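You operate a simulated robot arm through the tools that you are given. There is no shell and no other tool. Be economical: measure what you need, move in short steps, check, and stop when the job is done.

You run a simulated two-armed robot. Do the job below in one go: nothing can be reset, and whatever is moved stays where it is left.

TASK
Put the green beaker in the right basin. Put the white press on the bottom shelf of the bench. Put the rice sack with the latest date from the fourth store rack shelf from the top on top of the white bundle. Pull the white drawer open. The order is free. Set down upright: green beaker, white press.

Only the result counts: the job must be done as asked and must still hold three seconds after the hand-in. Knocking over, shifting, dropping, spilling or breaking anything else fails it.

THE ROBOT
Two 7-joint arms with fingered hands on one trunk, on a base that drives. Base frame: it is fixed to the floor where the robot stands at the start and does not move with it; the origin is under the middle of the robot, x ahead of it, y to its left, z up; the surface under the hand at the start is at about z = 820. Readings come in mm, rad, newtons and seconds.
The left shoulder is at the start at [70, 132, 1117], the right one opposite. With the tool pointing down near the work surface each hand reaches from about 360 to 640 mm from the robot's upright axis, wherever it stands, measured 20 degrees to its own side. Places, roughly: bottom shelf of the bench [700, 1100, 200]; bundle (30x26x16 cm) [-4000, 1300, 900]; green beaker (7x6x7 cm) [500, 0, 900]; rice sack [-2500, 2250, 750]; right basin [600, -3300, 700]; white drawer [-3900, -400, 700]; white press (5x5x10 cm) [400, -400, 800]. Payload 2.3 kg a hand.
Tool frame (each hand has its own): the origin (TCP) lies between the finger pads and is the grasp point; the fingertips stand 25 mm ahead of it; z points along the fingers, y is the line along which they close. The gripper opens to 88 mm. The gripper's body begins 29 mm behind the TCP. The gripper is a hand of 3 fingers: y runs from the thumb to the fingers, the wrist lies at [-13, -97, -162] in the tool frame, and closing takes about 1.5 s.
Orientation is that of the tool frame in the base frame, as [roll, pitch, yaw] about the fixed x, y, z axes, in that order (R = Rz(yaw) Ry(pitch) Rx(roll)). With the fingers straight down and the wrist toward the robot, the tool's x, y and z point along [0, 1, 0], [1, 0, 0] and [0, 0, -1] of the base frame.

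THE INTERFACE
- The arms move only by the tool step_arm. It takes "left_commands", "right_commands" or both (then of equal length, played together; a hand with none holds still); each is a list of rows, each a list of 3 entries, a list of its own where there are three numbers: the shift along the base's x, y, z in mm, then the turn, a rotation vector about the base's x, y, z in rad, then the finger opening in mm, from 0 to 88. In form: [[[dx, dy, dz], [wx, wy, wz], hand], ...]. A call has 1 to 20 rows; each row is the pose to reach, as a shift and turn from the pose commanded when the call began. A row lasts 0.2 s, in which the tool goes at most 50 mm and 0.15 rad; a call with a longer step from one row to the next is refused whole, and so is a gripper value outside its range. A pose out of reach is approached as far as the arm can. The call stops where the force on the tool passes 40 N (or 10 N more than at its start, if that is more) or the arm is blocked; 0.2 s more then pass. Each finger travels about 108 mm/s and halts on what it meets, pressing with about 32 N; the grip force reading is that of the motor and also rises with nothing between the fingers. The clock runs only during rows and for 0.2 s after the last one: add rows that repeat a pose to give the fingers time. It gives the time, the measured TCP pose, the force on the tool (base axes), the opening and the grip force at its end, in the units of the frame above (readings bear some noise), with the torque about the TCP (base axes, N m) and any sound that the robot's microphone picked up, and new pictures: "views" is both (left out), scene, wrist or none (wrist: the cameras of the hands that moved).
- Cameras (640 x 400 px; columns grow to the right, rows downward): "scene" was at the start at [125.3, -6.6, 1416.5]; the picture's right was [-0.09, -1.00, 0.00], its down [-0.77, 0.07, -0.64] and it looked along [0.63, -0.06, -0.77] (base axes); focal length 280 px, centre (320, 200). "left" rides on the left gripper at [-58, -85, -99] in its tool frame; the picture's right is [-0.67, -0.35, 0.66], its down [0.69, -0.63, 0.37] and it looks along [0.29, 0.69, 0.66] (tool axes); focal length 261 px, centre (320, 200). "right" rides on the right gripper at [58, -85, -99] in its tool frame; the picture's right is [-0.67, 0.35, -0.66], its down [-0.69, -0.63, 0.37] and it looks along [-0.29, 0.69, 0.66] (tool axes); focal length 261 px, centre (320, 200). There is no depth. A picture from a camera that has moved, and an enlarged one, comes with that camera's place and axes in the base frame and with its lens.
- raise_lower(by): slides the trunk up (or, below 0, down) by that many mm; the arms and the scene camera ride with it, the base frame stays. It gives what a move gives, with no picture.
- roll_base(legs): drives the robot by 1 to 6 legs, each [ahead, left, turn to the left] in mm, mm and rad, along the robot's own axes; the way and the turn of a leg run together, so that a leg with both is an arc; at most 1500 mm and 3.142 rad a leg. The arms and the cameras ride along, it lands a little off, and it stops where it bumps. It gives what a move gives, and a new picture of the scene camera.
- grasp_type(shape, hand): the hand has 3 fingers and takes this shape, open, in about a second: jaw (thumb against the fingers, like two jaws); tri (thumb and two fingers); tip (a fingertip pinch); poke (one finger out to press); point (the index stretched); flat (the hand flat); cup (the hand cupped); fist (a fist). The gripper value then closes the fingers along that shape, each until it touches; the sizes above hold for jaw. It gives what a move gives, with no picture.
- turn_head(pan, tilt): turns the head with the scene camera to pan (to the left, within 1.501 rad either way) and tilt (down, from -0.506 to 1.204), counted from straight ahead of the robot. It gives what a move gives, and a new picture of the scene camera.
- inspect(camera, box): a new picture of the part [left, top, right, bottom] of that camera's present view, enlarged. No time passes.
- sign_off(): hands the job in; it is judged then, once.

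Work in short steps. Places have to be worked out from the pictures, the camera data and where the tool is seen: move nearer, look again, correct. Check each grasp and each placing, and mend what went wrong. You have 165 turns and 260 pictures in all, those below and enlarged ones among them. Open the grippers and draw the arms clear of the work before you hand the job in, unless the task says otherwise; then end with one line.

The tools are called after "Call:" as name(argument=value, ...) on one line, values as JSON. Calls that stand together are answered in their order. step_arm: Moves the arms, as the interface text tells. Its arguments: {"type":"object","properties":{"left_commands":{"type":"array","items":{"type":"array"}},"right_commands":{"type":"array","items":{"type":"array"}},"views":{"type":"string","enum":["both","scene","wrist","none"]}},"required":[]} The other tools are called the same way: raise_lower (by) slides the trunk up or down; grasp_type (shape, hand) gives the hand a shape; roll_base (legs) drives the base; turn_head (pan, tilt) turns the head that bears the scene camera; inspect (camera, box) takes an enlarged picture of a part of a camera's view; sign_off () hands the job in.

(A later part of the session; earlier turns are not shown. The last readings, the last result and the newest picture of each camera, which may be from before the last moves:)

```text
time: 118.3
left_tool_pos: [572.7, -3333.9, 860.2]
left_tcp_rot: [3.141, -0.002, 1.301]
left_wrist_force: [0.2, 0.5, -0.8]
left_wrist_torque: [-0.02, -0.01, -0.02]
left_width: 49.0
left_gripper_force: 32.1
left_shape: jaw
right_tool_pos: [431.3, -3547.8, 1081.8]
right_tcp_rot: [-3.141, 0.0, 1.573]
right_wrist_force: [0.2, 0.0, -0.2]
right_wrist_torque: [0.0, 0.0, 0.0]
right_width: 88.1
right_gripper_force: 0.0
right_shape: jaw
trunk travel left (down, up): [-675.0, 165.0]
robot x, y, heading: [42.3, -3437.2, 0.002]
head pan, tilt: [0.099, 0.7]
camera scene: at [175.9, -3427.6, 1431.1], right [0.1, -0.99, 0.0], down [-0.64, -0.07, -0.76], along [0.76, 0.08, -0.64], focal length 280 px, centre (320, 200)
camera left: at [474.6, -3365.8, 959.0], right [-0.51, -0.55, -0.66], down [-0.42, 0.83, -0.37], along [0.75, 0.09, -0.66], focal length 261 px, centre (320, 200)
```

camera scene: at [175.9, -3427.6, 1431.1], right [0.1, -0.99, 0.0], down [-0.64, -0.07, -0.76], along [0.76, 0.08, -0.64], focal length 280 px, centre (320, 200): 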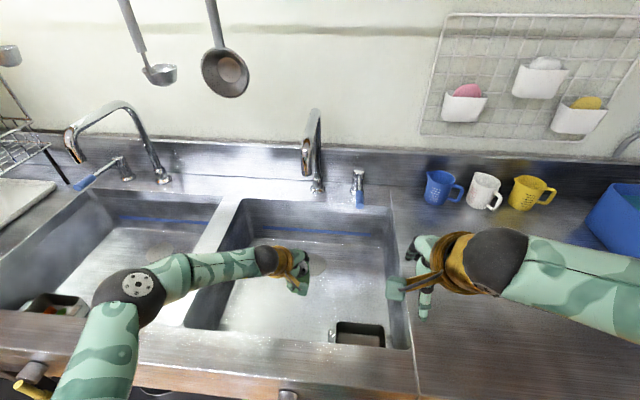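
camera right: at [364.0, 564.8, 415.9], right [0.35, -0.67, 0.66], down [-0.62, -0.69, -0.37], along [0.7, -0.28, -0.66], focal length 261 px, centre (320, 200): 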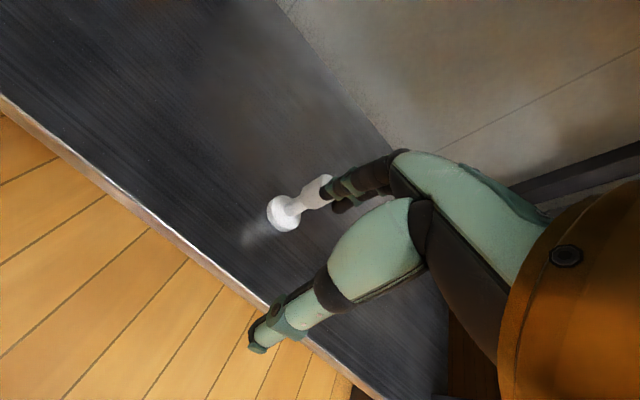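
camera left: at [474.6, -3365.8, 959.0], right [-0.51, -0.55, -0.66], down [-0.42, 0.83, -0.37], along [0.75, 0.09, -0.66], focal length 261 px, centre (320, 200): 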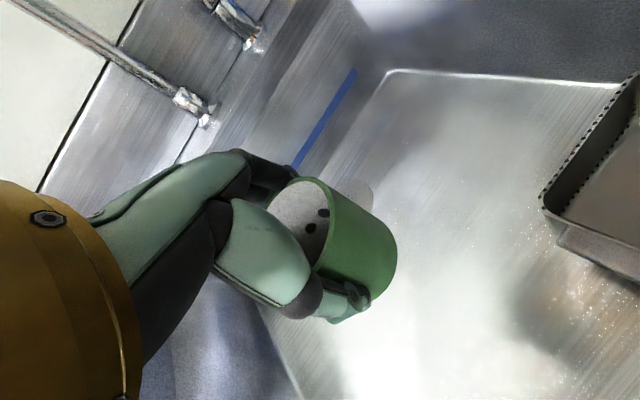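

Reachable now, and clear of drain and strainer. Continue descending into the basin.

Call:
step_arm(left_commands=[[[0, -5, -30], [0, 0, 0], 40], [[0, -10, -60], [0, 0, 0], 40], [[0, -10, -85], [0, 0, 0], 40], [[0, -10, -85], [0, 0, 0], 40]])

```text
time: 119.3
left_tool_pos: [571.8, -3339.6, 775.1]
left_tcp_rot: [-3.14, 0.0, 1.303]
left_wrist_force: [0.0, -0.3, -0.3]
left_wrist_torque: [0.03, -0.01, 0.04]
left_width: 48.6
left_gripper_force: 32.3
left_shape: jaw
right_tool_pos: [431.0, -3547.3, 1080.7]
right_tcp_rot: [-3.141, 0.001, 1.572]
right_wrist_force: [-0.1, 0.5, 0.2]
right_wrist_torque: [-0.01, 0.01, 0.04]
right_width: 87.7
right_gripper_force: 0.0
right_shape: jaw
trunk travel left (down, up): [-675.0, 165.0]
robot x, y, heading: [44.2, -3437.7, 0.002]
head pan, tilt: [0.099, 0.7]
camera scene: at [176.1, -3427.5, 1431.0], right [0.1, -0.99, 0.0], down [-0.64, -0.07, -0.76], along [0.76, 0.08, -0.64], focal length 280 px, centre (320, 200)
camera left: at [474.0, -3374.2, 875.0], right [-0.51, -0.55, -0.66], down [-0.43, 0.83, -0.37], along [0.75, 0.09, -0.66], focal length 261 px, centre (320, 200)
```

scene: 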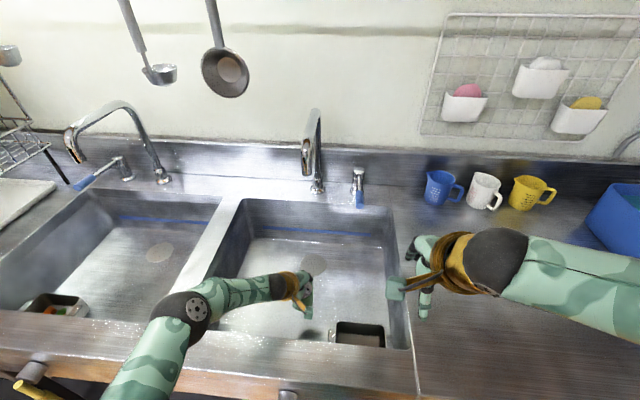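
left: 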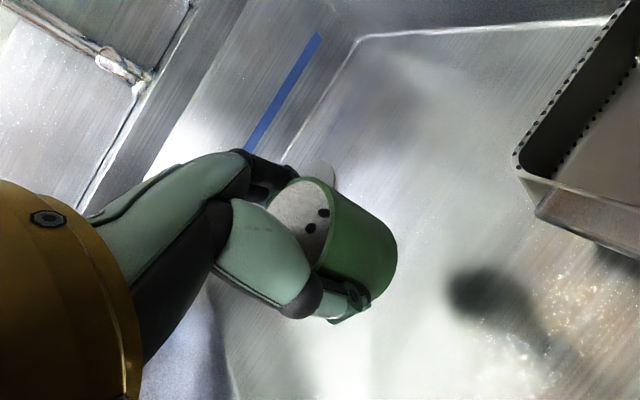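

Still above the floor; continue carefully, watching the elbow over the front rim.

Call:
step_arm(left_commands=[[[0, 0, -10], [0, 0, 0], 40], [[0, 0, -20], [0, 0, 0], 40], [[0, 0, -30], [0, 0, 0], 40], [[0, 0, -30], [0, 0, 0], 40]])

```text
time: 120.3
left_tool_pos: [571.7, -3341.1, 743.7]
left_tcp_rot: [-3.141, -0.001, 1.303]
left_wrist_force: [-0.3, 0.0, 0.2]
left_wrist_torque: [0.0, 0.04, -0.02]
left_width: 48.6
left_gripper_force: 31.7
left_shape: jaw
right_tool_pos: [431.2, -3547.8, 1082.1]
right_tcp_rot: [-3.14, -0.001, 1.573]
right_wrist_force: [-0.7, 0.1, 0.4]
right_wrist_torque: [0.01, 0.04, -0.03]
right_width: 87.8
right_gripper_force: 0.0
right_shape: jaw
trunk travel left (down, up): [-675.0, 165.0]
robot x, y, heading: [43.3, -3442.4, -0.0]
head pan, tilt: [0.099, 0.7]
camera scene: at [176.1, -3427.5, 1431.0], right [0.1, -0.99, 0.0], down [-0.64, -0.07, -0.76], along [0.76, 0.08, -0.64], focal length 280 px, centre (320, 200)
camera left: at [474.2, -3374.4, 844.1], right [-0.51, -0.55, -0.66], down [-0.43, 0.83, -0.37], along [0.74, 0.09, -0.66], focal length 261 px, centre (320, 200)
```

scene: 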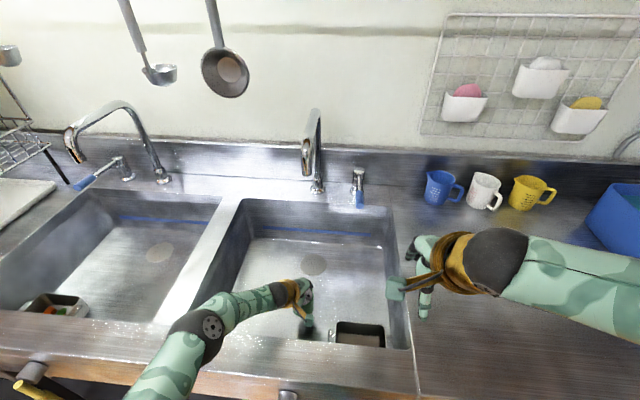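
left: 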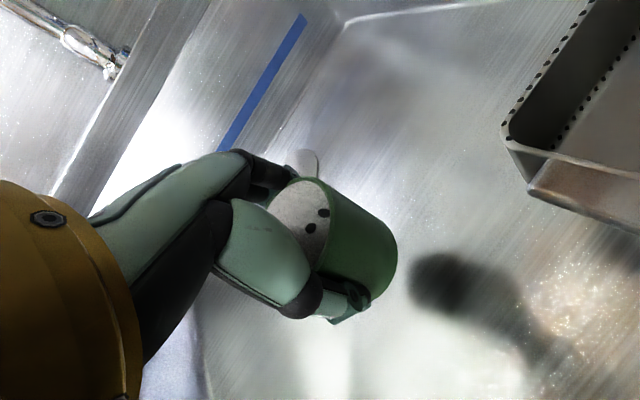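

Shadow is still offset; continue down in small rows until contact.

Call:
step_arm(left_commands=[[[0, 0, -5], [0, 0, 0], 40], [[0, 0, -10], [0, 0, 0], 40], [[0, 0, -15], [0, 0, 0], 40], [[0, 0, -20], [0, 0, 0], 40], [[0, 0, -20], [0, 0, 0], 40]])

```text
time: 121.5
left_tool_pos: [572.6, -3339.7, 723.1]
left_tcp_rot: [-3.141, 0.001, 1.303]
left_wrist_force: [1.0, -0.3, -0.6]
left_wrist_torque: [-0.03, 0.03, 0.01]
left_width: 48.5
left_gripper_force: 32.1
left_shape: jaw
right_tool_pos: [432.0, -3547.8, 1081.9]
right_tcp_rot: [-3.141, -0.001, 1.573]
right_wrist_force: [0.3, -0.8, -0.2]
right_wrist_torque: [-0.05, 0.01, 0.04]
right_width: 88.0
right_gripper_force: 0.0
right_shape: jaw
trunk travel left (down, up): [-675.0, 165.0]
robot x, y, heading: [39.7, -3437.2, 0.002]
head pan, tilt: [0.099, 0.7]
camera scene: at [176.1, -3427.5, 1431.0], right [0.1, -0.99, 0.0], down [-0.64, -0.07, -0.76], along [0.76, 0.08, -0.64], focal length 280 px, centre (320, 200)
camera left: at [475.6, -3373.8, 823.7], right [-0.51, -0.55, -0.66], down [-0.43, 0.83, -0.37], along [0.74, 0.09, -0.66], focal length 261 px, centre (320, 200)
```

scene: 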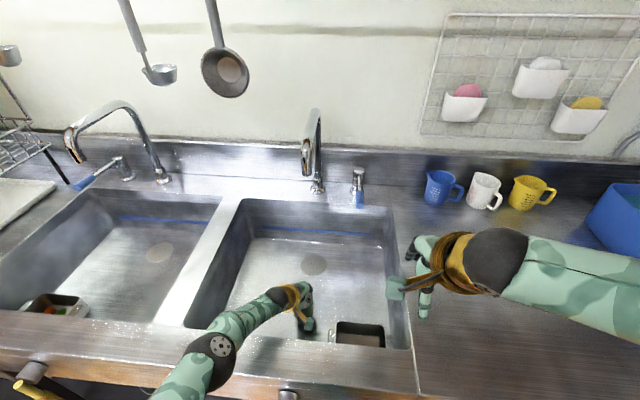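
left: 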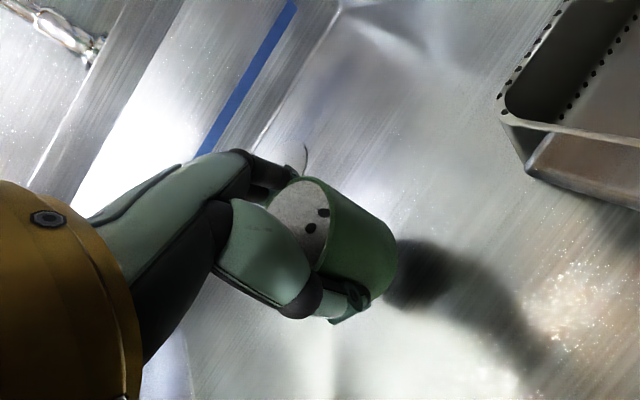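

Shadow almost meets the beaker; a few more mm at a time.

Call:
step_arm(left_commands=[[[0, 0, -4], [0, 0, 0], 40], [[0, 0, -8], [0, 0, 0], 40], [[0, 0, -12], [0, 0, 0], 40], [[0, 0, -12], [0, 0, 0], 40]])

```text
time: 122.5
left_tool_pos: [571.5, -3340.5, 717.2]
left_tcp_rot: [-3.141, 0.0, 1.301]
left_wrist_force: [0.2, 0.3, -0.4]
left_wrist_torque: [0.02, -0.01, 0.03]
left_width: 48.3
left_gripper_force: 32.0
left_shape: jaw
left hand out of reach, approached as far as the arm can: row 3, 4
right_tool_pos: [431.3, -3547.7, 1081.0]
right_tcp_rot: [-3.141, 0.0, 1.574]
right_wrist_force: [-0.2, 0.6, -0.2]
right_wrist_torque: [0.02, -0.02, 0.0]
right_width: 87.9
right_gripper_force: 0.0
right_shape: jaw
trunk travel left (down, up): [-675.0, 165.0]
robot x, y, heading: [41.6, -3437.1, 0.004]
head pan, tilt: [0.099, 0.7]
camera scene: at [176.1, -3427.6, 1431.0], right [0.1, -0.99, 0.0], down [-0.64, -0.07, -0.76], along [0.76, 0.08, -0.64], focal length 280 px, centre (320, 200)
camera left: at [474.0, -3374.0, 817.4], right [-0.51, -0.55, -0.66], down [-0.43, 0.83, -0.37], along [0.74, 0.09, -0.66], focal length 261 px, centre (320, 200)
```

scene: 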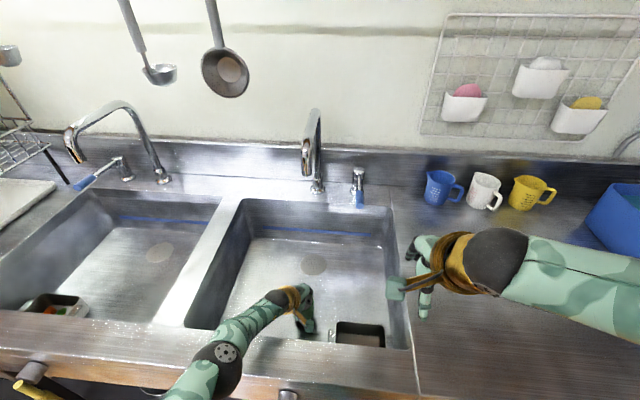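
left: 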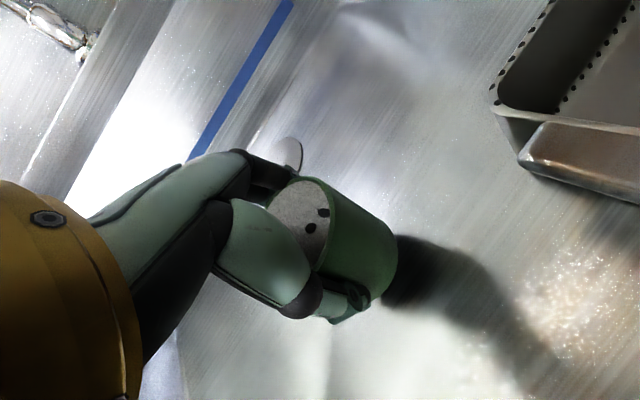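

The arm is at its limit at z 717; I finish the descent with the trunk, 6 mm at a time.

Call:
raise_lower(by=-6)

Call:
inspect(camera="left", box=[260, 140, 580, 340])

```text
time: 123.1
left_tool_pos: [571.0, -3340.6, 710.6]
left_tcp_rot: [-3.14, 0.001, 1.302]
left_wrist_force: [1.4, -0.1, -0.1]
left_wrist_torque: [0.0, -0.01, 0.03]
left_width: 48.5
left_gripper_force: 31.6
left_shape: jaw
right_tool_pos: [431.0, -3548.4, 1076.9]
right_tcp_rot: [-3.142, 0.001, 1.573]
right_wrist_force: [0.5, -0.7, -0.5]
right_wrist_torque: [0.02, -0.01, 0.02]
right_width: 87.8
right_gripper_force: 0.1
right_shape: jaw
trunk travel left (down, up): [-669.0, 171.0]
robot x, y, heading: [45.7, -3434.4, 0.002]
head pan, tilt: [0.099, 0.7]
```

```text
2.00 times, centred on (420, 240) of left
camera zoom: at [474.1, -3374.0, 811.4], right [-0.51, -0.55, -0.66], down [-0.43, 0.83, -0.37], along [0.74, 0.09, -0.66], focal length 521 px, centre (120, 120)
```

zoom: 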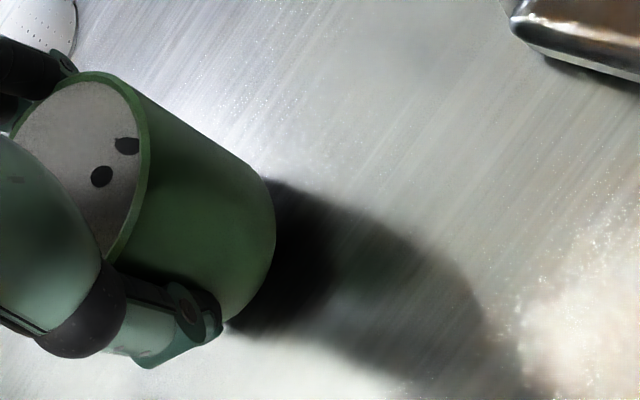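

Nearly touching. Lower another 6 mm.

Call:
raise_lower(by=-5)

Call:
inspect(camera="left", box=[260, 140, 580, 340])

Call:
raise_lower(by=-4)

```text
time: 123.6
left_tool_pos: [571.7, -3339.9, 706.0]
left_tcp_rot: [-3.141, 0.0, 1.301]
left_wrist_force: [-0.2, 0.0, -0.4]
left_wrist_torque: [-0.02, -0.03, 0.01]
left_width: 48.0
left_gripper_force: 31.9
left_shape: jaw
right_tool_pos: [431.8, -3548.0, 1071.4]
right_tcp_rot: [-3.141, 0.0, 1.572]
right_wrist_force: [0.5, 0.0, 0.4]
right_wrist_torque: [0.0, 0.01, -0.02]
right_width: 88.1
right_gripper_force: 0.0
right_shape: jaw
trunk travel left (down, up): [-664.0, 176.0]
robot x, y, heading: [40.6, -3437.1, 0.001]
head pan, tilt: [0.099, 0.7]
```

```text
2.00 times, centred on (420, 240) of left
camera zoom: at [474.1, -3373.9, 806.4], right [-0.51, -0.55, -0.66], down [-0.43, 0.83, -0.37], along [0.74, 0.09, -0.66], focal length 521 px, centre (120, 120)
```

zoom: 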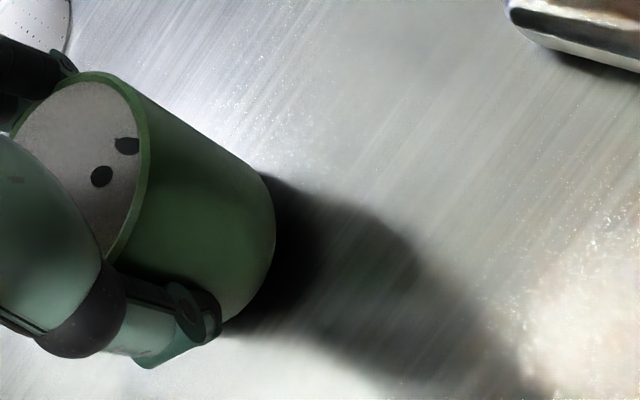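

```text
time: 124.2
left_tool_pos: [572.0, -3340.6, 702.0]
left_tcp_rot: [-3.141, 0.0, 1.302]
left_wrist_force: [-0.1, -0.4, -0.4]
left_wrist_torque: [-0.05, 0.0, -0.02]
left_width: 48.7
left_gripper_force: 31.8
left_shape: jaw
right_tool_pos: [430.7, -3546.7, 1067.1]
right_tcp_rot: [3.141, -0.001, 1.572]
right_wrist_force: [-0.1, 0.6, 0.5]
right_wrist_torque: [-0.01, 0.02, -0.02]
right_width: 88.0
right_gripper_force: 0.1
right_shape: jaw
trunk travel left (down, up): [-660.0, 180.0]
robot x, y, heading: [46.1, -3436.6, -0.002]
head pan, tilt: [0.099, 0.7]
```

No contact yet; two more small trunk steps and a look.

Call:
raise_lower(by=-5)

Call:
inspect(camera="left", box=[260, 140, 580, 340])

Call:
inspect(camera="scene", box=[140, 240, 400, 400])

```text
time: 124.7
left_tool_pos: [571.1, -3340.8, 699.3]
left_tcp_rot: [3.14, 0.0, 1.302]
left_wrist_force: [0.1, -0.1, 6.5]
left_wrist_torque: [-0.04, -0.14, 0.02]
left_width: 48.4
left_gripper_force: 31.6
left_shape: jaw
right_tool_pos: [430.3, -3547.5, 1062.9]
right_tcp_rot: [3.14, 0.001, 1.573]
right_wrist_force: [-0.4, -0.1, -0.1]
right_wrist_torque: [-0.01, 0.02, 0.02]
right_width: 87.8
right_gripper_force: 0.0
right_shape: jaw
trunk travel left (down, up): [-655.0, 185.0]
robot x, y, heading: [39.3, -3437.8, 0.0]
head pan, tilt: [0.099, 0.7]
```

```text
2.00 times, centred on (420, 240) of left
camera zoom: at [473.6, -3374.1, 798.4], right [-0.51, -0.55, -0.66], down [-0.42, 0.83, -0.37], along [0.75, 0.09, -0.66], focal length 521 px, centre (120, 120)
```

zoom: 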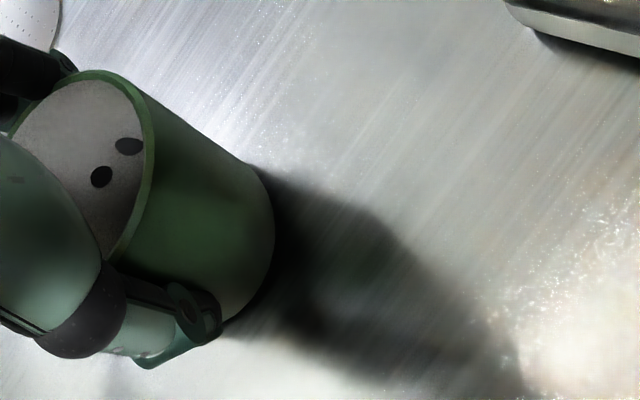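

```text
2.46 times, centred on (270, 320) of scene
camera zoom: at [174.6, -3427.9, 1411.3], right [0.1, -0.99, 0.0], down [-0.64, -0.07, -0.77], along [0.76, 0.08, -0.64], focal length 690 px, centre (443, -95)
```

zoom: 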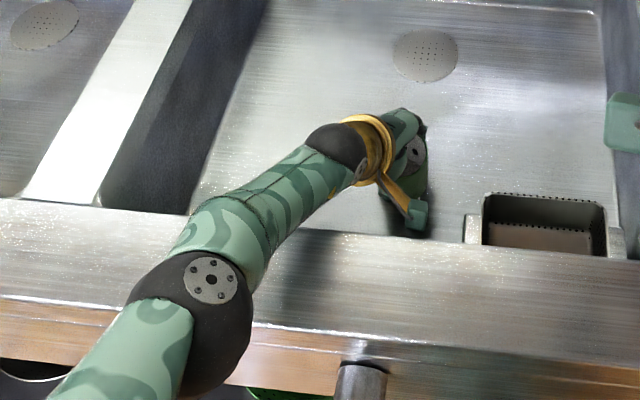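

Floor contact (6.5 N). Release gradually.

Call:
step_arm(left_commands=[[[0, 0, 0], [0, 0, 0], 50], [[0, 0, 0], [0, 0, 0], 54], [[0, 0, 0], [0, 0, 0], 60], [[0, 0, 0], [0, 0, 0], 70], [[0, 0, 0], [0, 0, 0], 80], [[0, 0, 0], [0, 0, 0], 88], [[0, 0, 0], [0, 0, 0], 88], [[0, 0, 0], [0, 0, 0], 88]], views="wrist")

```text
time: 126.5
left_tool_pos: [571.5, -3341.0, 697.2]
left_tcp_rot: [-3.141, 0.0, 1.301]
left_wrist_force: [-0.8, 0.5, 0.9]
left_wrist_torque: [0.0, -0.01, -0.01]
left_width: 87.7
left_gripper_force: 0.0
left_shape: jaw
right_tool_pos: [432.1, -3547.2, 1061.0]
right_tcp_rot: [3.14, 0.001, 1.572]
right_wrist_force: [0.1, -0.6, -0.9]
right_wrist_torque: [0.02, 0.0, -0.03]
right_width: 88.1
right_gripper_force: 0.1
right_shape: jaw
trunk travel left (down, up): [-655.0, 185.0]
robot x, y, heading: [44.9, -3434.4, 0.003]
head pan, tilt: [0.099, 0.7]
camera left: at [473.9, -3374.0, 797.6], right [-0.51, -0.55, -0.66], down [-0.43, 0.83, -0.37], along [0.75, 0.09, -0.66], focal length 261 px, centre (320, 200)
```

left: 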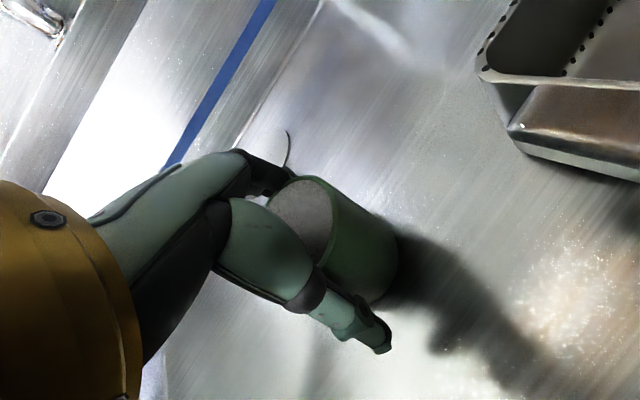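

Released and standing. Raise the hand straight up, clear of the beaker.

Call:
step_arm(left_commands=[[[0, 0, 30], [0, 0, 0], 88], [[0, 0, 60], [0, 0, 0], 88], [[0, 0, 100], [0, 0, 0], 88], [[0, 0, 140], [0, 0, 0], 88], [[0, 0, 180], [0, 0, 0], 88], [[0, 0, 220], [0, 0, 0], 88], [[0, 0, 260], [0, 0, 0], 88], [[-40, 0, 300], [0, 0, 0], 88], [[-80, 0, 340], [0, 0, 0], 88], [[-120, 0, 370], [0, 0, 0], 88], [[-120, 0, 370], [0, 0, 0], 88]], views="scene")

```text
refused: row 8 steps farther than a row can; nothing moved
```

Call:
step_arm(left_commands=[[[0, 0, 30], [0, 0, 0], 88], [[0, 0, 60], [0, 0, 0], 88], [[0, 0, 100], [0, 0, 0], 88], [[0, 0, 140], [0, 0, 0], 88], [[0, 0, 180], [0, 0, 0], 88], [[0, 0, 220], [0, 0, 0], 88], [[0, 0, 260], [0, 0, 0], 88], [[-30, 0, 295], [0, 0, 0], 88], [[-60, 0, 330], [0, 0, 0], 88], [[-90, 0, 360], [0, 0, 0], 88], [[-120, 0, 370], [0, 0, 0], 88], [[-120, 0, 370], [0, 0, 0], 88]], views="scene")

```text
time: 129.1
left_tool_pos: [450.8, -3339.4, 1068.2]
left_tcp_rot: [-3.141, 0.0, 1.304]
left_wrist_force: [0.7, -0.2, 0.4]
left_wrist_torque: [-0.01, -0.02, 0.0]
left_width: 88.0
left_gripper_force: 0.0
left_shape: jaw
right_tool_pos: [431.5, -3548.5, 1061.1]
right_tcp_rot: [-3.141, 0.0, 1.573]
right_wrist_force: [-0.8, -0.6, -0.1]
right_wrist_torque: [0.0, 0.01, 0.0]
right_width: 87.6
right_gripper_force: 0.1
right_shape: jaw
trunk travel left (down, up): [-655.0, 185.0]
robot x, y, heading: [38.3, -3438.2, -0.002]
head pan, tilt: [0.099, 0.7]
camera scene: at [176.5, -3427.6, 1411.0], right [0.1, -0.99, 0.0], down [-0.64, -0.07, -0.76], along [0.76, 0.08, -0.64], focal length 280 px, centre (320, 200)
```

scene: 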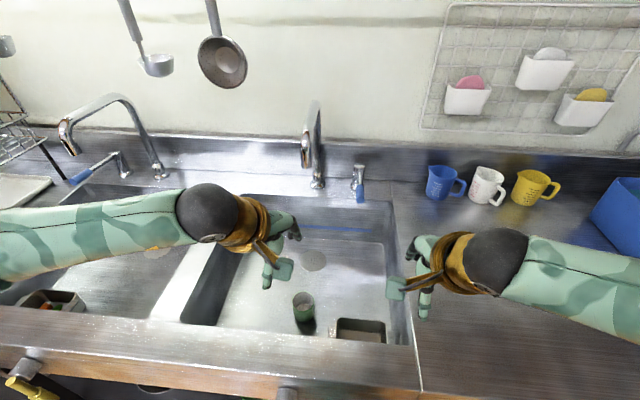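

The beaker stands upright in the right basin. Now I back out to the corridor, turn to +y and drive back.

Call:
raise_lower(by=20)

Call:
step_arm(left_commands=[[[-40, 0, 0], [0, 0, 0], 88], [[-60, 0, 0], [0, 0, 0], 88]], right_commands=[[[-40, 0, 0], [0, 0, 0], 88], [[-60, 0, 0], [0, 0, 0], 88]], views="none")

Call:
roll_base(legs=[[-610, 0, 0], [0, 0, 1.571], [1400, 0, 0]])

Call:
turn_head(pan=0, tilt=0.5)

```text
time: 129.8
left_tool_pos: [452.0, -3339.7, 1087.4]
left_tcp_rot: [3.14, -0.001, 1.3]
left_wrist_force: [0.0, 0.0, -1.4]
left_wrist_torque: [-0.01, -0.02, 0.0]
left_width: 87.9
left_gripper_force: 0.1
left_shape: jaw
right_tool_pos: [430.9, -3547.6, 1080.3]
right_tcp_rot: [3.141, -0.002, 1.574]
right_wrist_force: [0.7, 0.1, 1.2]
right_wrist_torque: [0.01, 0.0, -0.02]
right_width: 87.7
right_gripper_force: 0.1
right_shape: jaw
trunk travel left (down, up): [-675.0, 165.0]
robot x, y, heading: [43.4, -3435.2, 0.0]
head pan, tilt: [0.099, 0.7]
```

```text
time: 130.4
left_tool_pos: [389.6, -3340.3, 1089.4]
left_tcp_rot: [3.141, 0.0, 1.301]
left_wrist_force: [-0.3, 0.4, -0.1]
left_wrist_torque: [-0.01, 0.0, 0.03]
left_width: 87.9
left_gripper_force: 0.1
left_shape: jaw
right_tool_pos: [369.5, -3547.2, 1082.3]
right_tcp_rot: [3.139, 0.0, 1.572]
right_wrist_force: [0.8, 1.0, -0.5]
right_wrist_torque: [0.02, 0.03, 0.04]
right_width: 87.6
right_gripper_force: 0.0
right_shape: jaw
trunk travel left (down, up): [-675.0, 165.0]
robot x, y, heading: [42.8, -3433.3, 0.006]
head pan, tilt: [0.099, 0.7]
```

```text
time: 144.3
left_tool_pos: [-686.1, -1683.5, 1091.0]
left_tcp_rot: [-3.141, 0.0, 2.882]
left_wrist_force: [-0.4, 0.1, -0.1]
left_wrist_torque: [0.0, 0.0, -0.01]
left_width: 87.7
left_gripper_force: 0.1
left_shape: jaw
right_tool_pos: [-479.7, -1701.7, 1083.0]
right_tcp_rot: [-3.141, 0.001, -3.13]
right_wrist_force: [-0.3, 0.9, -0.1]
right_wrist_torque: [-0.01, 0.02, 0.01]
right_width: 88.0
right_gripper_force: 0.1
right_shape: jaw
trunk travel left (down, up): [-675.0, 165.0]
robot x, y, heading: [-585.8, -2031.7, 1.582]
head pan, tilt: [0.099, 0.7]
camera scene: at [-599.2, -1896.4, 1431.1], right [0.99, 0.11, 0.0], down [0.07, -0.64, -0.77], along [-0.08, 0.76, -0.64], focal length 280 px, centre (320, 200)
```

scene: 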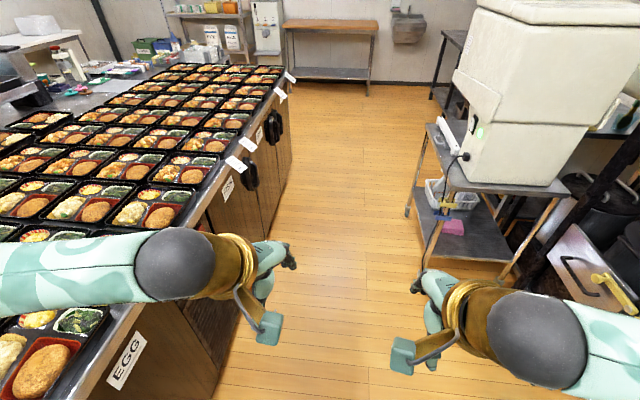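

```text
time: 145.0
left_tool_pos: [-686.7, -1683.1, 1089.5]
left_tcp_rot: [-3.141, 0.001, 2.883]
left_wrist_force: [-0.2, -0.3, 0.1]
left_wrist_torque: [0.02, 0.02, -0.03]
left_width: 87.8
left_gripper_force: 0.1
left_shape: jaw
right_tool_pos: [-479.9, -1702.6, 1082.2]
right_tcp_rot: [-3.141, 0.001, -3.13]
right_wrist_force: [0.7, -0.8, 1.0]
right_wrist_torque: [0.03, 0.01, 0.01]
right_width: 87.9
right_gripper_force: 0.0
right_shape: jaw
trunk travel left (down, up): [-675.0, 165.0]
robot x, y, heading: [-588.7, -2029.1, 1.58]
head pan, tilt: [0.0, 0.499]
camera scene: at [-590.9, -1889.3, 1448.7], right [1.0, 0.01, 0.0], down [0.01, -0.48, -0.88], along [-0.01, 0.88, -0.48], focal length 280 px, centre (320, 200)
```

scene: 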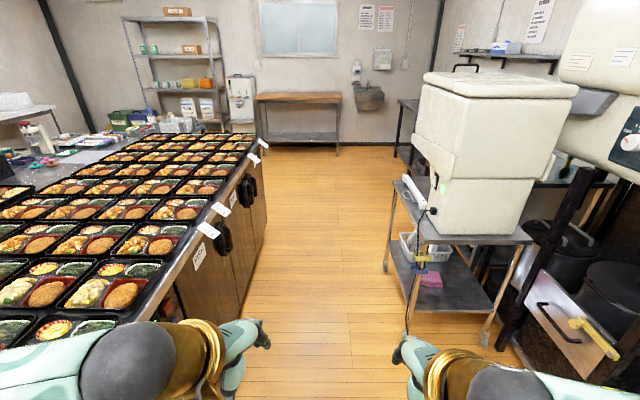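

The corridor is clear; the store rack is visible ahead left. Drive on to about y=+1000.

Call:
roll_base(legs=[[0, 0, -0.009], [1500, 0, 0], [1450, 0, 0]])

Call:
turn_head(pan=1.3, tilt=0.4)

```text
time: 159.7
left_tool_pos: [-793.6, 1297.8, 1088.8]
left_tcp_rot: [3.141, -0.001, 2.912]
left_wrist_force: [0.7, 1.0, 0.3]
left_wrist_torque: [0.02, -0.01, -0.04]
left_width: 88.1
left_gripper_force: 0.1
left_shape: jaw
right_tool_pos: [-586.4, 1284.1, 1080.5]
right_tcp_rot: [3.14, 0.001, -3.099]
right_wrist_force: [0.4, -0.8, 0.0]
right_wrist_torque: [0.01, 0.03, 0.0]
right_width: 87.8
right_gripper_force: 0.1
right_shape: jaw
trunk travel left (down, up): [-675.0, 165.0]
robot x, y, heading: [-682.5, 952.6, 1.605]
head pan, tilt: [0.0, 0.499]
camera scene: at [-690.2, 1093.1, 1448.8], right [1.0, 0.04, 0.0], down [0.02, -0.48, -0.88], along [-0.04, 0.88, -0.48], focal length 280 px, centre (320, 200)
```

scene: 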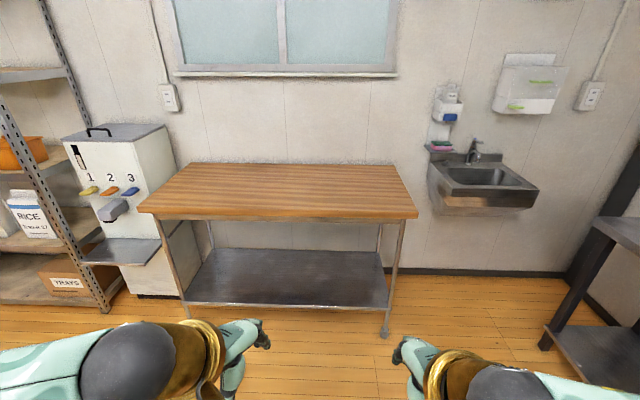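

```text
time: 161.2
left_tool_pos: [-793.1, 1297.8, 1089.5]
left_tcp_rot: [-3.141, 0.0, 2.912]
left_wrist_force: [-0.7, 0.4, 0.5]
left_wrist_torque: [0.02, -0.01, 0.0]
left_width: 87.9
left_gripper_force: 0.1
left_shape: jaw
right_tool_pos: [-586.8, 1284.5, 1083.0]
right_tcp_rot: [-3.141, -0.001, -3.099]
right_wrist_force: [0.5, 0.8, -0.1]
right_wrist_torque: [-0.02, 0.02, -0.03]
right_width: 87.5
right_gripper_force: 0.0
right_shape: jaw
trunk travel left (down, up): [-675.0, 165.0]
robot x, y, heading: [-681.4, 949.9, 1.611]
head pan, tilt: [1.3, 0.4]
camera scene: at [-776.6, 1023.7, 1457.9], right [0.23, 0.97, 0.0], down [0.38, -0.09, -0.92], along [-0.9, 0.21, -0.39], focal length 280 px, centre (320, 200)
```

scene: 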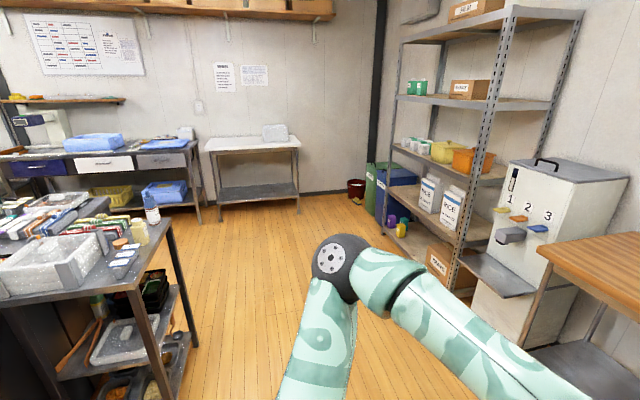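

The rack's fourth shelf holds RICE sacks at about x −2190…−2470, y≈2250, z≈690. I drive in front of it.

Call:
roll_base(legs=[[0, 0, -0.038], [250, 0, 0], [0, 1450, 0], [0, 200, 0]])

Call:
turn_head(pan=0, tilt=0.6)

```text
time: 171.4
left_tool_pos: [-2446.2, 1527.5, 1089.6]
left_tcp_rot: [-3.141, 0.001, 2.891]
left_wrist_force: [0.1, 0.5, 0.7]
left_wrist_torque: [0.0, 0.02, -0.02]
left_width: 87.8
left_gripper_force: 0.1
left_shape: jaw
right_tool_pos: [-2239.6, 1512.1, 1081.3]
right_tcp_rot: [3.14, -0.001, -3.122]
right_wrist_force: [0.2, 0.8, 0.2]
right_wrist_torque: [-0.01, -0.01, 0.02]
right_width: 88.1
right_gripper_force: 0.0
right_shape: jaw
trunk travel left (down, up): [-675.0, 165.0]
robot x, y, heading: [-2346.2, 1182.7, 1.59]
head pan, tilt: [1.3, 0.4]
camera scene: at [-2435.3, 1255.1, 1458.1], right [0.25, 0.97, 0.0], down [0.38, -0.1, -0.92], along [-0.89, 0.23, -0.39], focal length 280 px, centre (320, 200)
```

scene: 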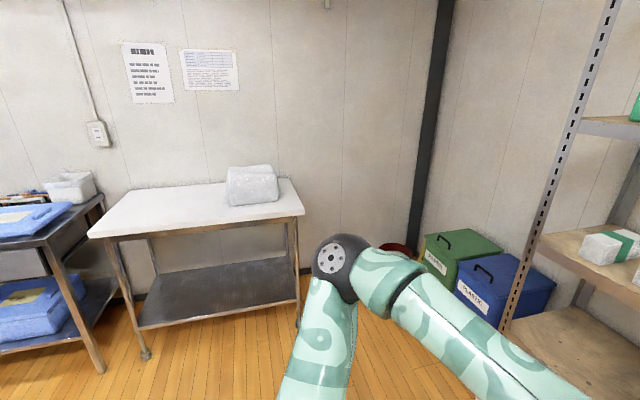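

```text
time: 172.9
left_tool_pos: [-2448.0, 1528.6, 1088.6]
left_tcp_rot: [3.141, 0.001, 2.892]
left_wrist_force: [0.4, -0.2, -0.2]
left_wrist_torque: [-0.02, -0.02, -0.01]
left_width: 87.8
left_gripper_force: 0.1
left_shape: jaw
right_tool_pos: [-2241.1, 1511.2, 1083.1]
right_tcp_rot: [3.141, 0.001, -3.121]
right_wrist_force: [0.1, -0.2, -1.1]
right_wrist_torque: [0.0, 0.01, -0.01]
right_width: 87.8
right_gripper_force: 0.1
right_shape: jaw
trunk travel left (down, up): [-675.0, 165.0]
robot x, y, heading: [-2348.5, 1178.8, 1.59]
head pan, tilt: [0.0, 0.6]
camera scene: at [-2350.3, 1320.4, 1439.7], right [1.0, 0.02, 0.0], down [0.01, -0.56, -0.83], along [-0.02, 0.82, -0.56], focal length 280 px, centre (320, 200)
```

scene: 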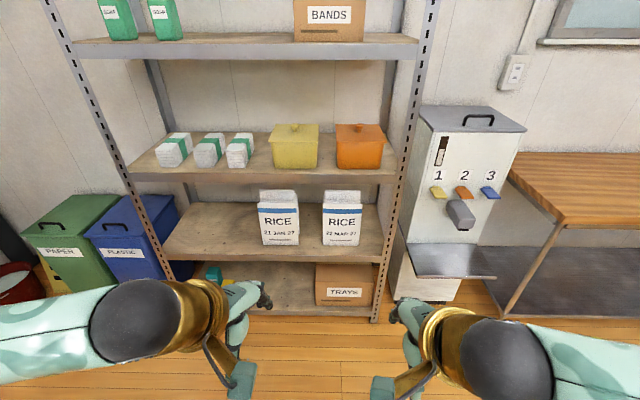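

Two sacks with dates; I zoom in to read them.

Call:
inspect(camera="scene", box=[240, 180, 380, 260])

```text
4.57 times, centred on (310, 220) of scene
camera zoom: at [-2350.3, 1320.4, 1439.7], right [1.0, 0.02, 0.0], down [0.01, -0.56, -0.83], along [-0.02, 0.82, -0.56], focal length 1282 px, centre (366, 109)
```

zoom: 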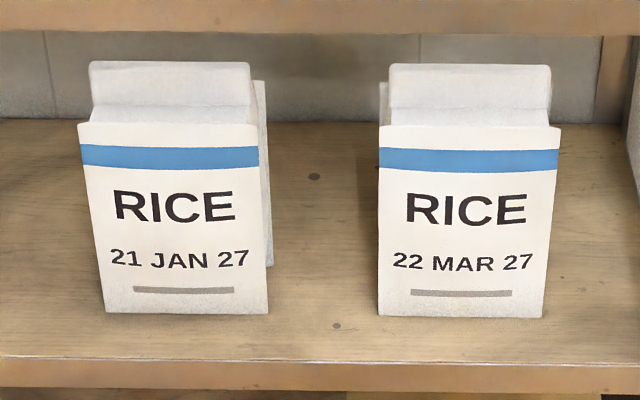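

Two dates: 21 JAN 27 and 22 MAR 27. The right one looks latest, but I check whether more sacks stand behind them by moving nearer and to the side.

Call:
roll_base(legs=[[0, 0, -0.019], [200, 100, 0], [0, 350, 0]])

Call:
turn_head(pan=-0.6, tilt=0.6)

```text
time: 176.8
left_tool_pos: [-2890.8, 1727.5, 1089.0]
left_tcp_rot: [-3.14, -0.001, 2.87]
left_wrist_force: [0.0, -0.1, 0.1]
left_wrist_torque: [0.01, -0.02, 0.04]
left_width: 87.7
left_gripper_force: 0.0
left_shape: jaw
right_tool_pos: [-2684.9, 1705.6, 1083.0]
right_tcp_rot: [3.14, 0.001, -3.141]
right_wrist_force: [0.1, -0.1, -0.3]
right_wrist_torque: [0.02, -0.01, 0.0]
right_width: 88.0
right_gripper_force: 0.1
right_shape: jaw
trunk travel left (down, up): [-675.0, 165.0]
robot x, y, heading: [-2796.1, 1377.0, 1.575]
head pan, tilt: [0.0, 0.6]
camera scene: at [-2796.9, 1516.9, 1439.7], right [1.0, 0.0, 0.0], down [0.0, -0.57, -0.82], along [0.0, 0.82, -0.57], focal length 280 px, centre (320, 200)
```

scene: 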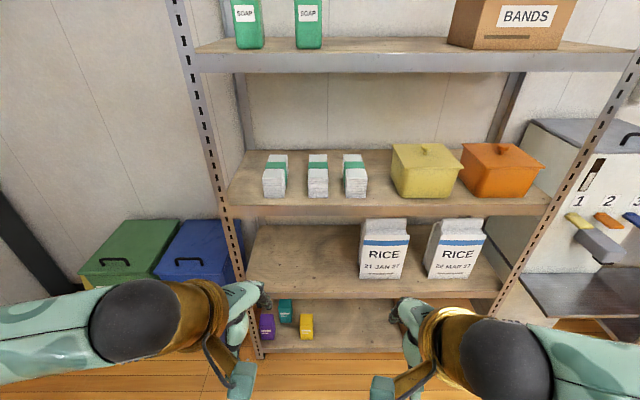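

```text
time: 177.8
left_tool_pos: [-2892.6, 1727.3, 1089.0]
left_tcp_rot: [3.14, 0.0, 2.872]
left_wrist_force: [0.1, 0.0, -0.4]
left_wrist_torque: [0.01, -0.02, 0.01]
left_width: 87.9
left_gripper_force: 0.1
left_shape: jaw
right_tool_pos: [-2685.4, 1706.7, 1081.6]
right_tcp_rot: [3.141, 0.0, -3.142]
right_wrist_force: [0.0, 0.3, 0.1]
right_wrist_torque: [-0.02, -0.01, -0.01]
right_width: 88.0
right_gripper_force: 0.0
right_shape: jaw
trunk travel left (down, up): [-675.0, 165.0]
robot x, y, heading: [-2795.2, 1374.6, 1.566]
head pan, tilt: [-0.6, 0.6]
camera scene: at [-2748.6, 1501.5, 1439.7], right [0.83, -0.56, 0.0], down [-0.32, -0.47, -0.82], along [0.47, 0.68, -0.57], focal length 280 px, centre (320, 200)
```

scene: 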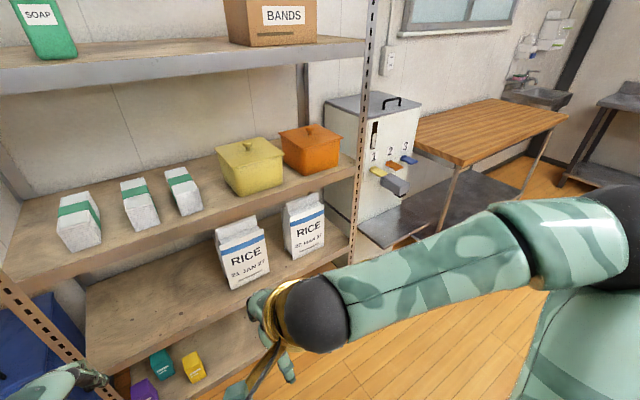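

Call:
inspect(camera="scene", box=[190, 180, 350, 300])

```text
3.33 times, centred on (270, 240) of scene
camera zoom: at [-2748.6, 1501.5, 1439.7], right [0.83, -0.56, 0.0], down [-0.32, -0.47, -0.82], along [0.47, 0.68, -0.57], focal length 935 px, centre (487, 67)
```

zoom: 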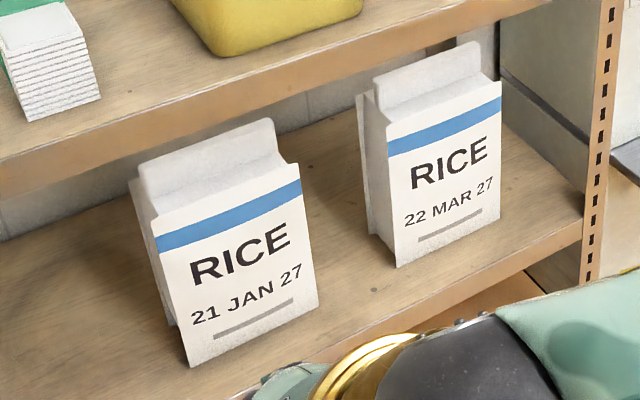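

Only two sacks exist; the target is the right one (22 MAR 27) with a ridge on top. I position the robot so the right hand faces it and lower the trunk a bit.

Call:
raise_lower(by=-120)

Call:
roll_base(legs=[[0, -350, 0], [130, 0, 0]])

Call:
turn_head(pan=-0.3, tilt=0.6)

```text
time: 179.3
left_tool_pos: [-2892.8, 1726.0, 969.2]
left_tcp_rot: [3.141, -0.001, 2.87]
left_wrist_force: [0.5, -0.7, 0.4]
left_wrist_torque: [0.01, 0.01, 0.02]
left_width: 88.0
left_gripper_force: 0.1
left_shape: jaw
right_tool_pos: [-2686.7, 1705.6, 961.6]
right_tcp_rot: [3.14, -0.001, 3.141]
right_wrist_force: [0.4, -0.5, -0.3]
right_wrist_torque: [0.02, 0.01, 0.01]
right_width: 88.2
right_gripper_force: 0.0
right_shape: jaw
trunk travel left (down, up): [-555.0, 285.0]
robot x, y, heading: [-2797.3, 1379.3, 1.57]
head pan, tilt: [-0.6, 0.6]
```

```text
time: 182.5
left_tool_pos: [-2537.9, 1853.8, 970.4]
left_tcp_rot: [3.139, 0.0, 2.872]
left_wrist_force: [0.2, 0.4, 0.1]
left_wrist_torque: [-0.03, 0.01, -0.01]
left_width: 88.0
left_gripper_force: 0.1
left_shape: jaw
right_tool_pos: [-2331.1, 1833.1, 962.3]
right_tcp_rot: [3.139, 0.0, 3.141]
right_wrist_force: [0.0, -0.9, 1.3]
right_wrist_torque: [0.03, 0.0, 0.03]
right_width: 87.7
right_gripper_force: 0.0
right_shape: jaw
trunk travel left (down, up): [-555.0, 285.0]
robot x, y, heading: [-2441.3, 1506.9, 1.576]
head pan, tilt: [-0.6, 0.6]
camera scene: at [-2393.4, 1629.0, 1319.8], right [0.83, -0.56, 0.0], down [-0.32, -0.47, -0.83], along [0.47, 0.68, -0.56], focal length 280 px, centre (320, 200)
```

scene: 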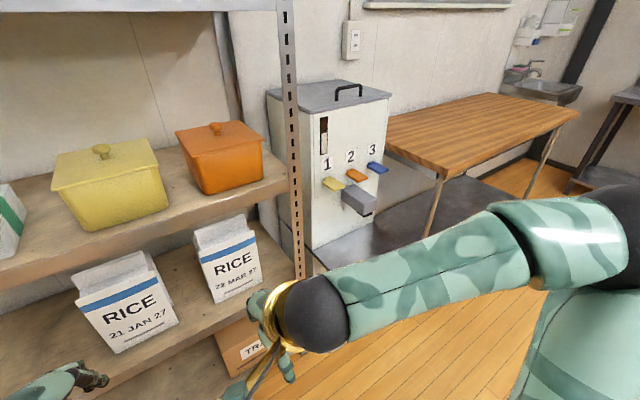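

```text
time: 183.3
left_tool_pos: [-2538.1, 1855.6, 969.5]
left_tcp_rot: [3.142, 0.001, 2.874]
left_wrist_force: [-0.6, 1.1, -0.7]
left_wrist_torque: [0.01, 0.01, -0.03]
left_width: 87.9
left_gripper_force: 0.0
left_shape: jaw
right_tool_pos: [-2330.9, 1835.5, 963.3]
right_tcp_rot: [-3.141, 0.0, -3.139]
right_wrist_force: [-0.2, 0.2, 0.0]
right_wrist_torque: [-0.02, -0.02, -0.01]
right_width: 87.8
right_gripper_force: 0.0
right_shape: jaw
trunk travel left (down, up): [-555.0, 285.0]
robot x, y, heading: [-2442.7, 1507.9, 1.57]
head pan, tilt: [-0.3, 0.6]
camera scene: at [-2417.1, 1641.8, 1319.7], right [0.96, -0.3, 0.0], down [-0.17, -0.54, -0.82], along [0.24, 0.79, -0.57], focal length 280 px, centre (320, 200)
```

scene: 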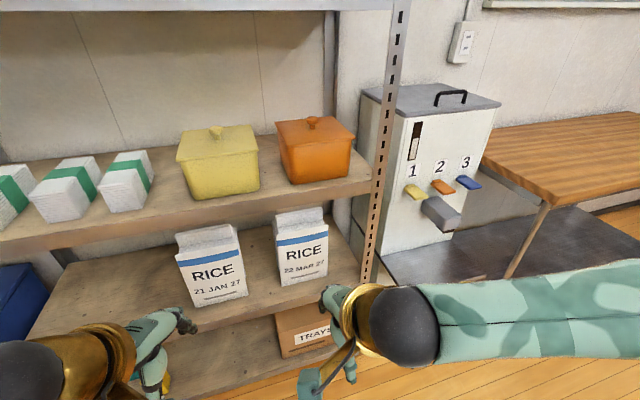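

I zoom to measure the sack and the shelf above it.

Call:
inspect(camera="scene", box=[250, 170, 390, 300])

```text
3.08 times, centred on (320, 235) of scene
camera zoom: at [-2417.1, 1641.8, 1319.7], right [0.96, -0.3, 0.0], down [-0.17, -0.54, -0.82], along [0.24, 0.79, -0.57], focal length 863 px, centre (320, 92)
```

zoom: 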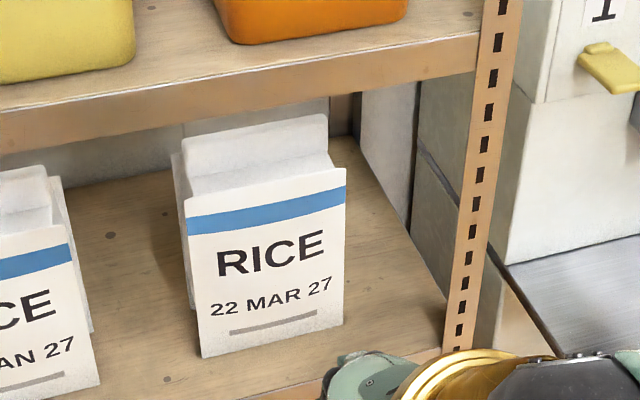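

The shelf above is too close for a top grasp, but the sack is ~68 mm deep, so I can grip it from its left side with fingers pointing right, entering through the ~110 mm gap. I reposition the base and reorient the left hand.

Call:
roll_base(legs=[[0, -140, 0]])

Call:
step_arm(left_commands=[[[0, 0, -20], [0, 0, 0.135], 88], [[0, 0, -40], [0, 0, 0.27], 88], [[0, 0, -60], [0, 0, 0.27], 88]], right_commands=[[[20, 0, 0], [0, 0, 0], 88], [[40, 0, 0], [0, 0, 0], 88], [[60, -20, 0], [0, 0, 0], 88]], views="none")

Call:
step_arm(left_commands=[[[-5, 0, 0], [0, -0.145, 0], 88], [[-10, 0, -10], [0, -0.29, 0], 88], [[-15, 0, -20], [0, -0.435, 0], 88], [[-20, 0, -30], [0, -0.58, 0], 88], [[-25, 0, -40], [0, -0.725, 0], 88], [[-30, 0, -50], [0, -0.87, 0], 88], [[-35, 0, -60], [0, -1.015, 0], 88], [[-40, 0, -70], [0, -1.16, 0], 88], [[-45, 0, -80], [0, -1.305, 0], 88], [[-50, 0, -90], [0, -1.45, 0], 88], [[-50, 0, -100], [0, -1.571, 0], 88], [[-50, 0, -100], [0, -1.571, 0], 88]])

```text
time: 184.6
left_tool_pos: [-2400.1, 1855.8, 969.2]
left_tcp_rot: [-3.141, 0.003, 2.87]
left_wrist_force: [-0.1, 0.2, 0.3]
left_wrist_torque: [-0.01, -0.01, -0.01]
left_width: 87.8
left_gripper_force: 0.0
left_shape: jaw
right_tool_pos: [-2193.7, 1834.9, 962.4]
right_tcp_rot: [-3.141, 0.002, 3.141]
right_wrist_force: [0.2, 0.7, -1.1]
right_wrist_torque: [-0.03, 0.0, -0.02]
right_width: 87.7
right_gripper_force: 0.0
right_shape: jaw
trunk travel left (down, up): [-555.0, 285.0]
robot x, y, heading: [-2305.9, 1509.9, 1.573]
head pan, tilt: [-0.3, 0.6]
camera scene: at [-2280.9, 1641.8, 1319.7], right [0.96, -0.3, 0.0], down [-0.17, -0.54, -0.83], along [0.24, 0.79, -0.56], focal length 280 px, centre (320, 200)
```

scene: 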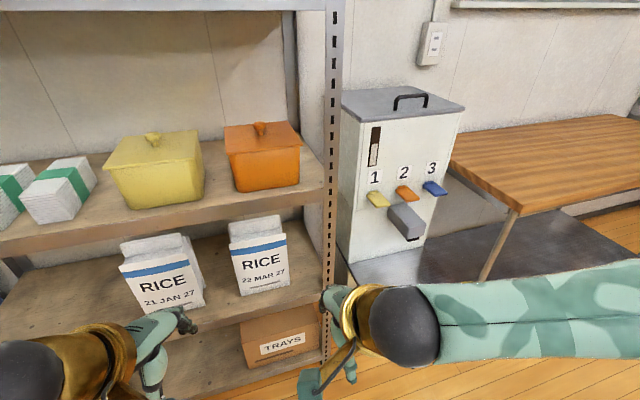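

```text
time: 185.4
left_tool_pos: [-2398.9, 1856.2, 909.5]
left_tcp_rot: [-3.142, 0.0, -3.139]
left_wrist_force: [0.3, 0.3, 0.1]
left_wrist_torque: [0.0, 0.03, -0.01]
left_width: 88.2
left_gripper_force: 0.1
left_shape: jaw
right_tool_pos: [-2131.7, 1814.5, 961.1]
right_tcp_rot: [3.139, 0.001, -3.141]
right_wrist_force: [0.2, 0.6, 0.3]
right_wrist_torque: [-0.04, -0.01, -0.04]
right_width: 87.7
right_gripper_force: 0.1
right_shape: jaw
trunk travel left (down, up): [-555.0, 285.0]
robot x, y, heading: [-2304.8, 1506.4, 1.567]
head pan, tilt: [-0.3, 0.6]
```

```text
time: 188.0
left_tool_pos: [-2448.6, 1855.6, 809.4]
left_tcp_rot: [2.22, 1.57, 2.223]
left_wrist_force: [-0.2, 0.3, 0.3]
left_wrist_torque: [0.01, -0.02, 0.02]
left_width: 88.3
left_gripper_force: 0.0
left_shape: jaw
right_tool_pos: [-2132.1, 1813.6, 960.9]
right_tcp_rot: [-3.142, -0.001, 3.141]
right_wrist_force: [0.4, 0.3, 0.3]
right_wrist_torque: [-0.02, -0.04, -0.02]
right_width: 87.8
right_gripper_force: 0.0
right_shape: jaw
trunk travel left (down, up): [-555.0, 285.0]
robot x, y, heading: [-2304.6, 1504.2, 1.573]
head pan, tilt: [-0.3, 0.6]
camera scene: at [-2279.7, 1641.5, 1319.7], right [0.96, -0.3, 0.0], down [-0.17, -0.54, -0.83], along [0.24, 0.79, -0.56], focal length 280 px, centre (320, 200)
camera left: at [-2547.9, 1770.1, 867.2], right [0.66, -0.35, 0.67], down [0.37, -0.63, -0.69], along [0.66, 0.7, -0.28], focal length 261 px, centre (320, 200)
```

scene: 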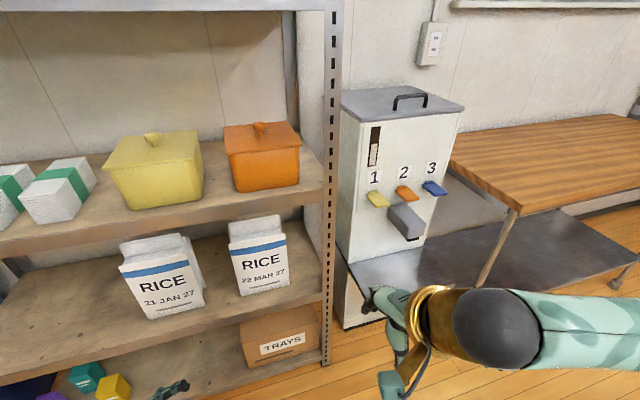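
left: 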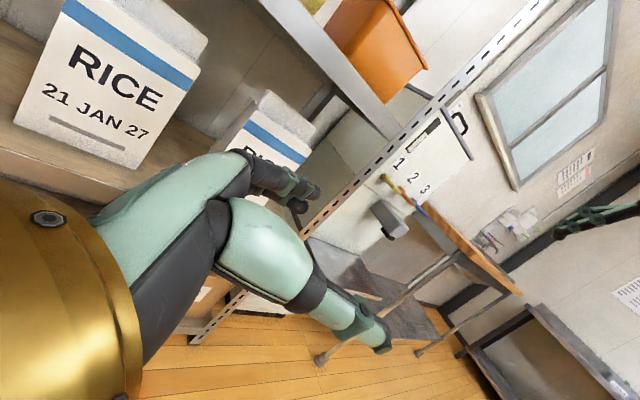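

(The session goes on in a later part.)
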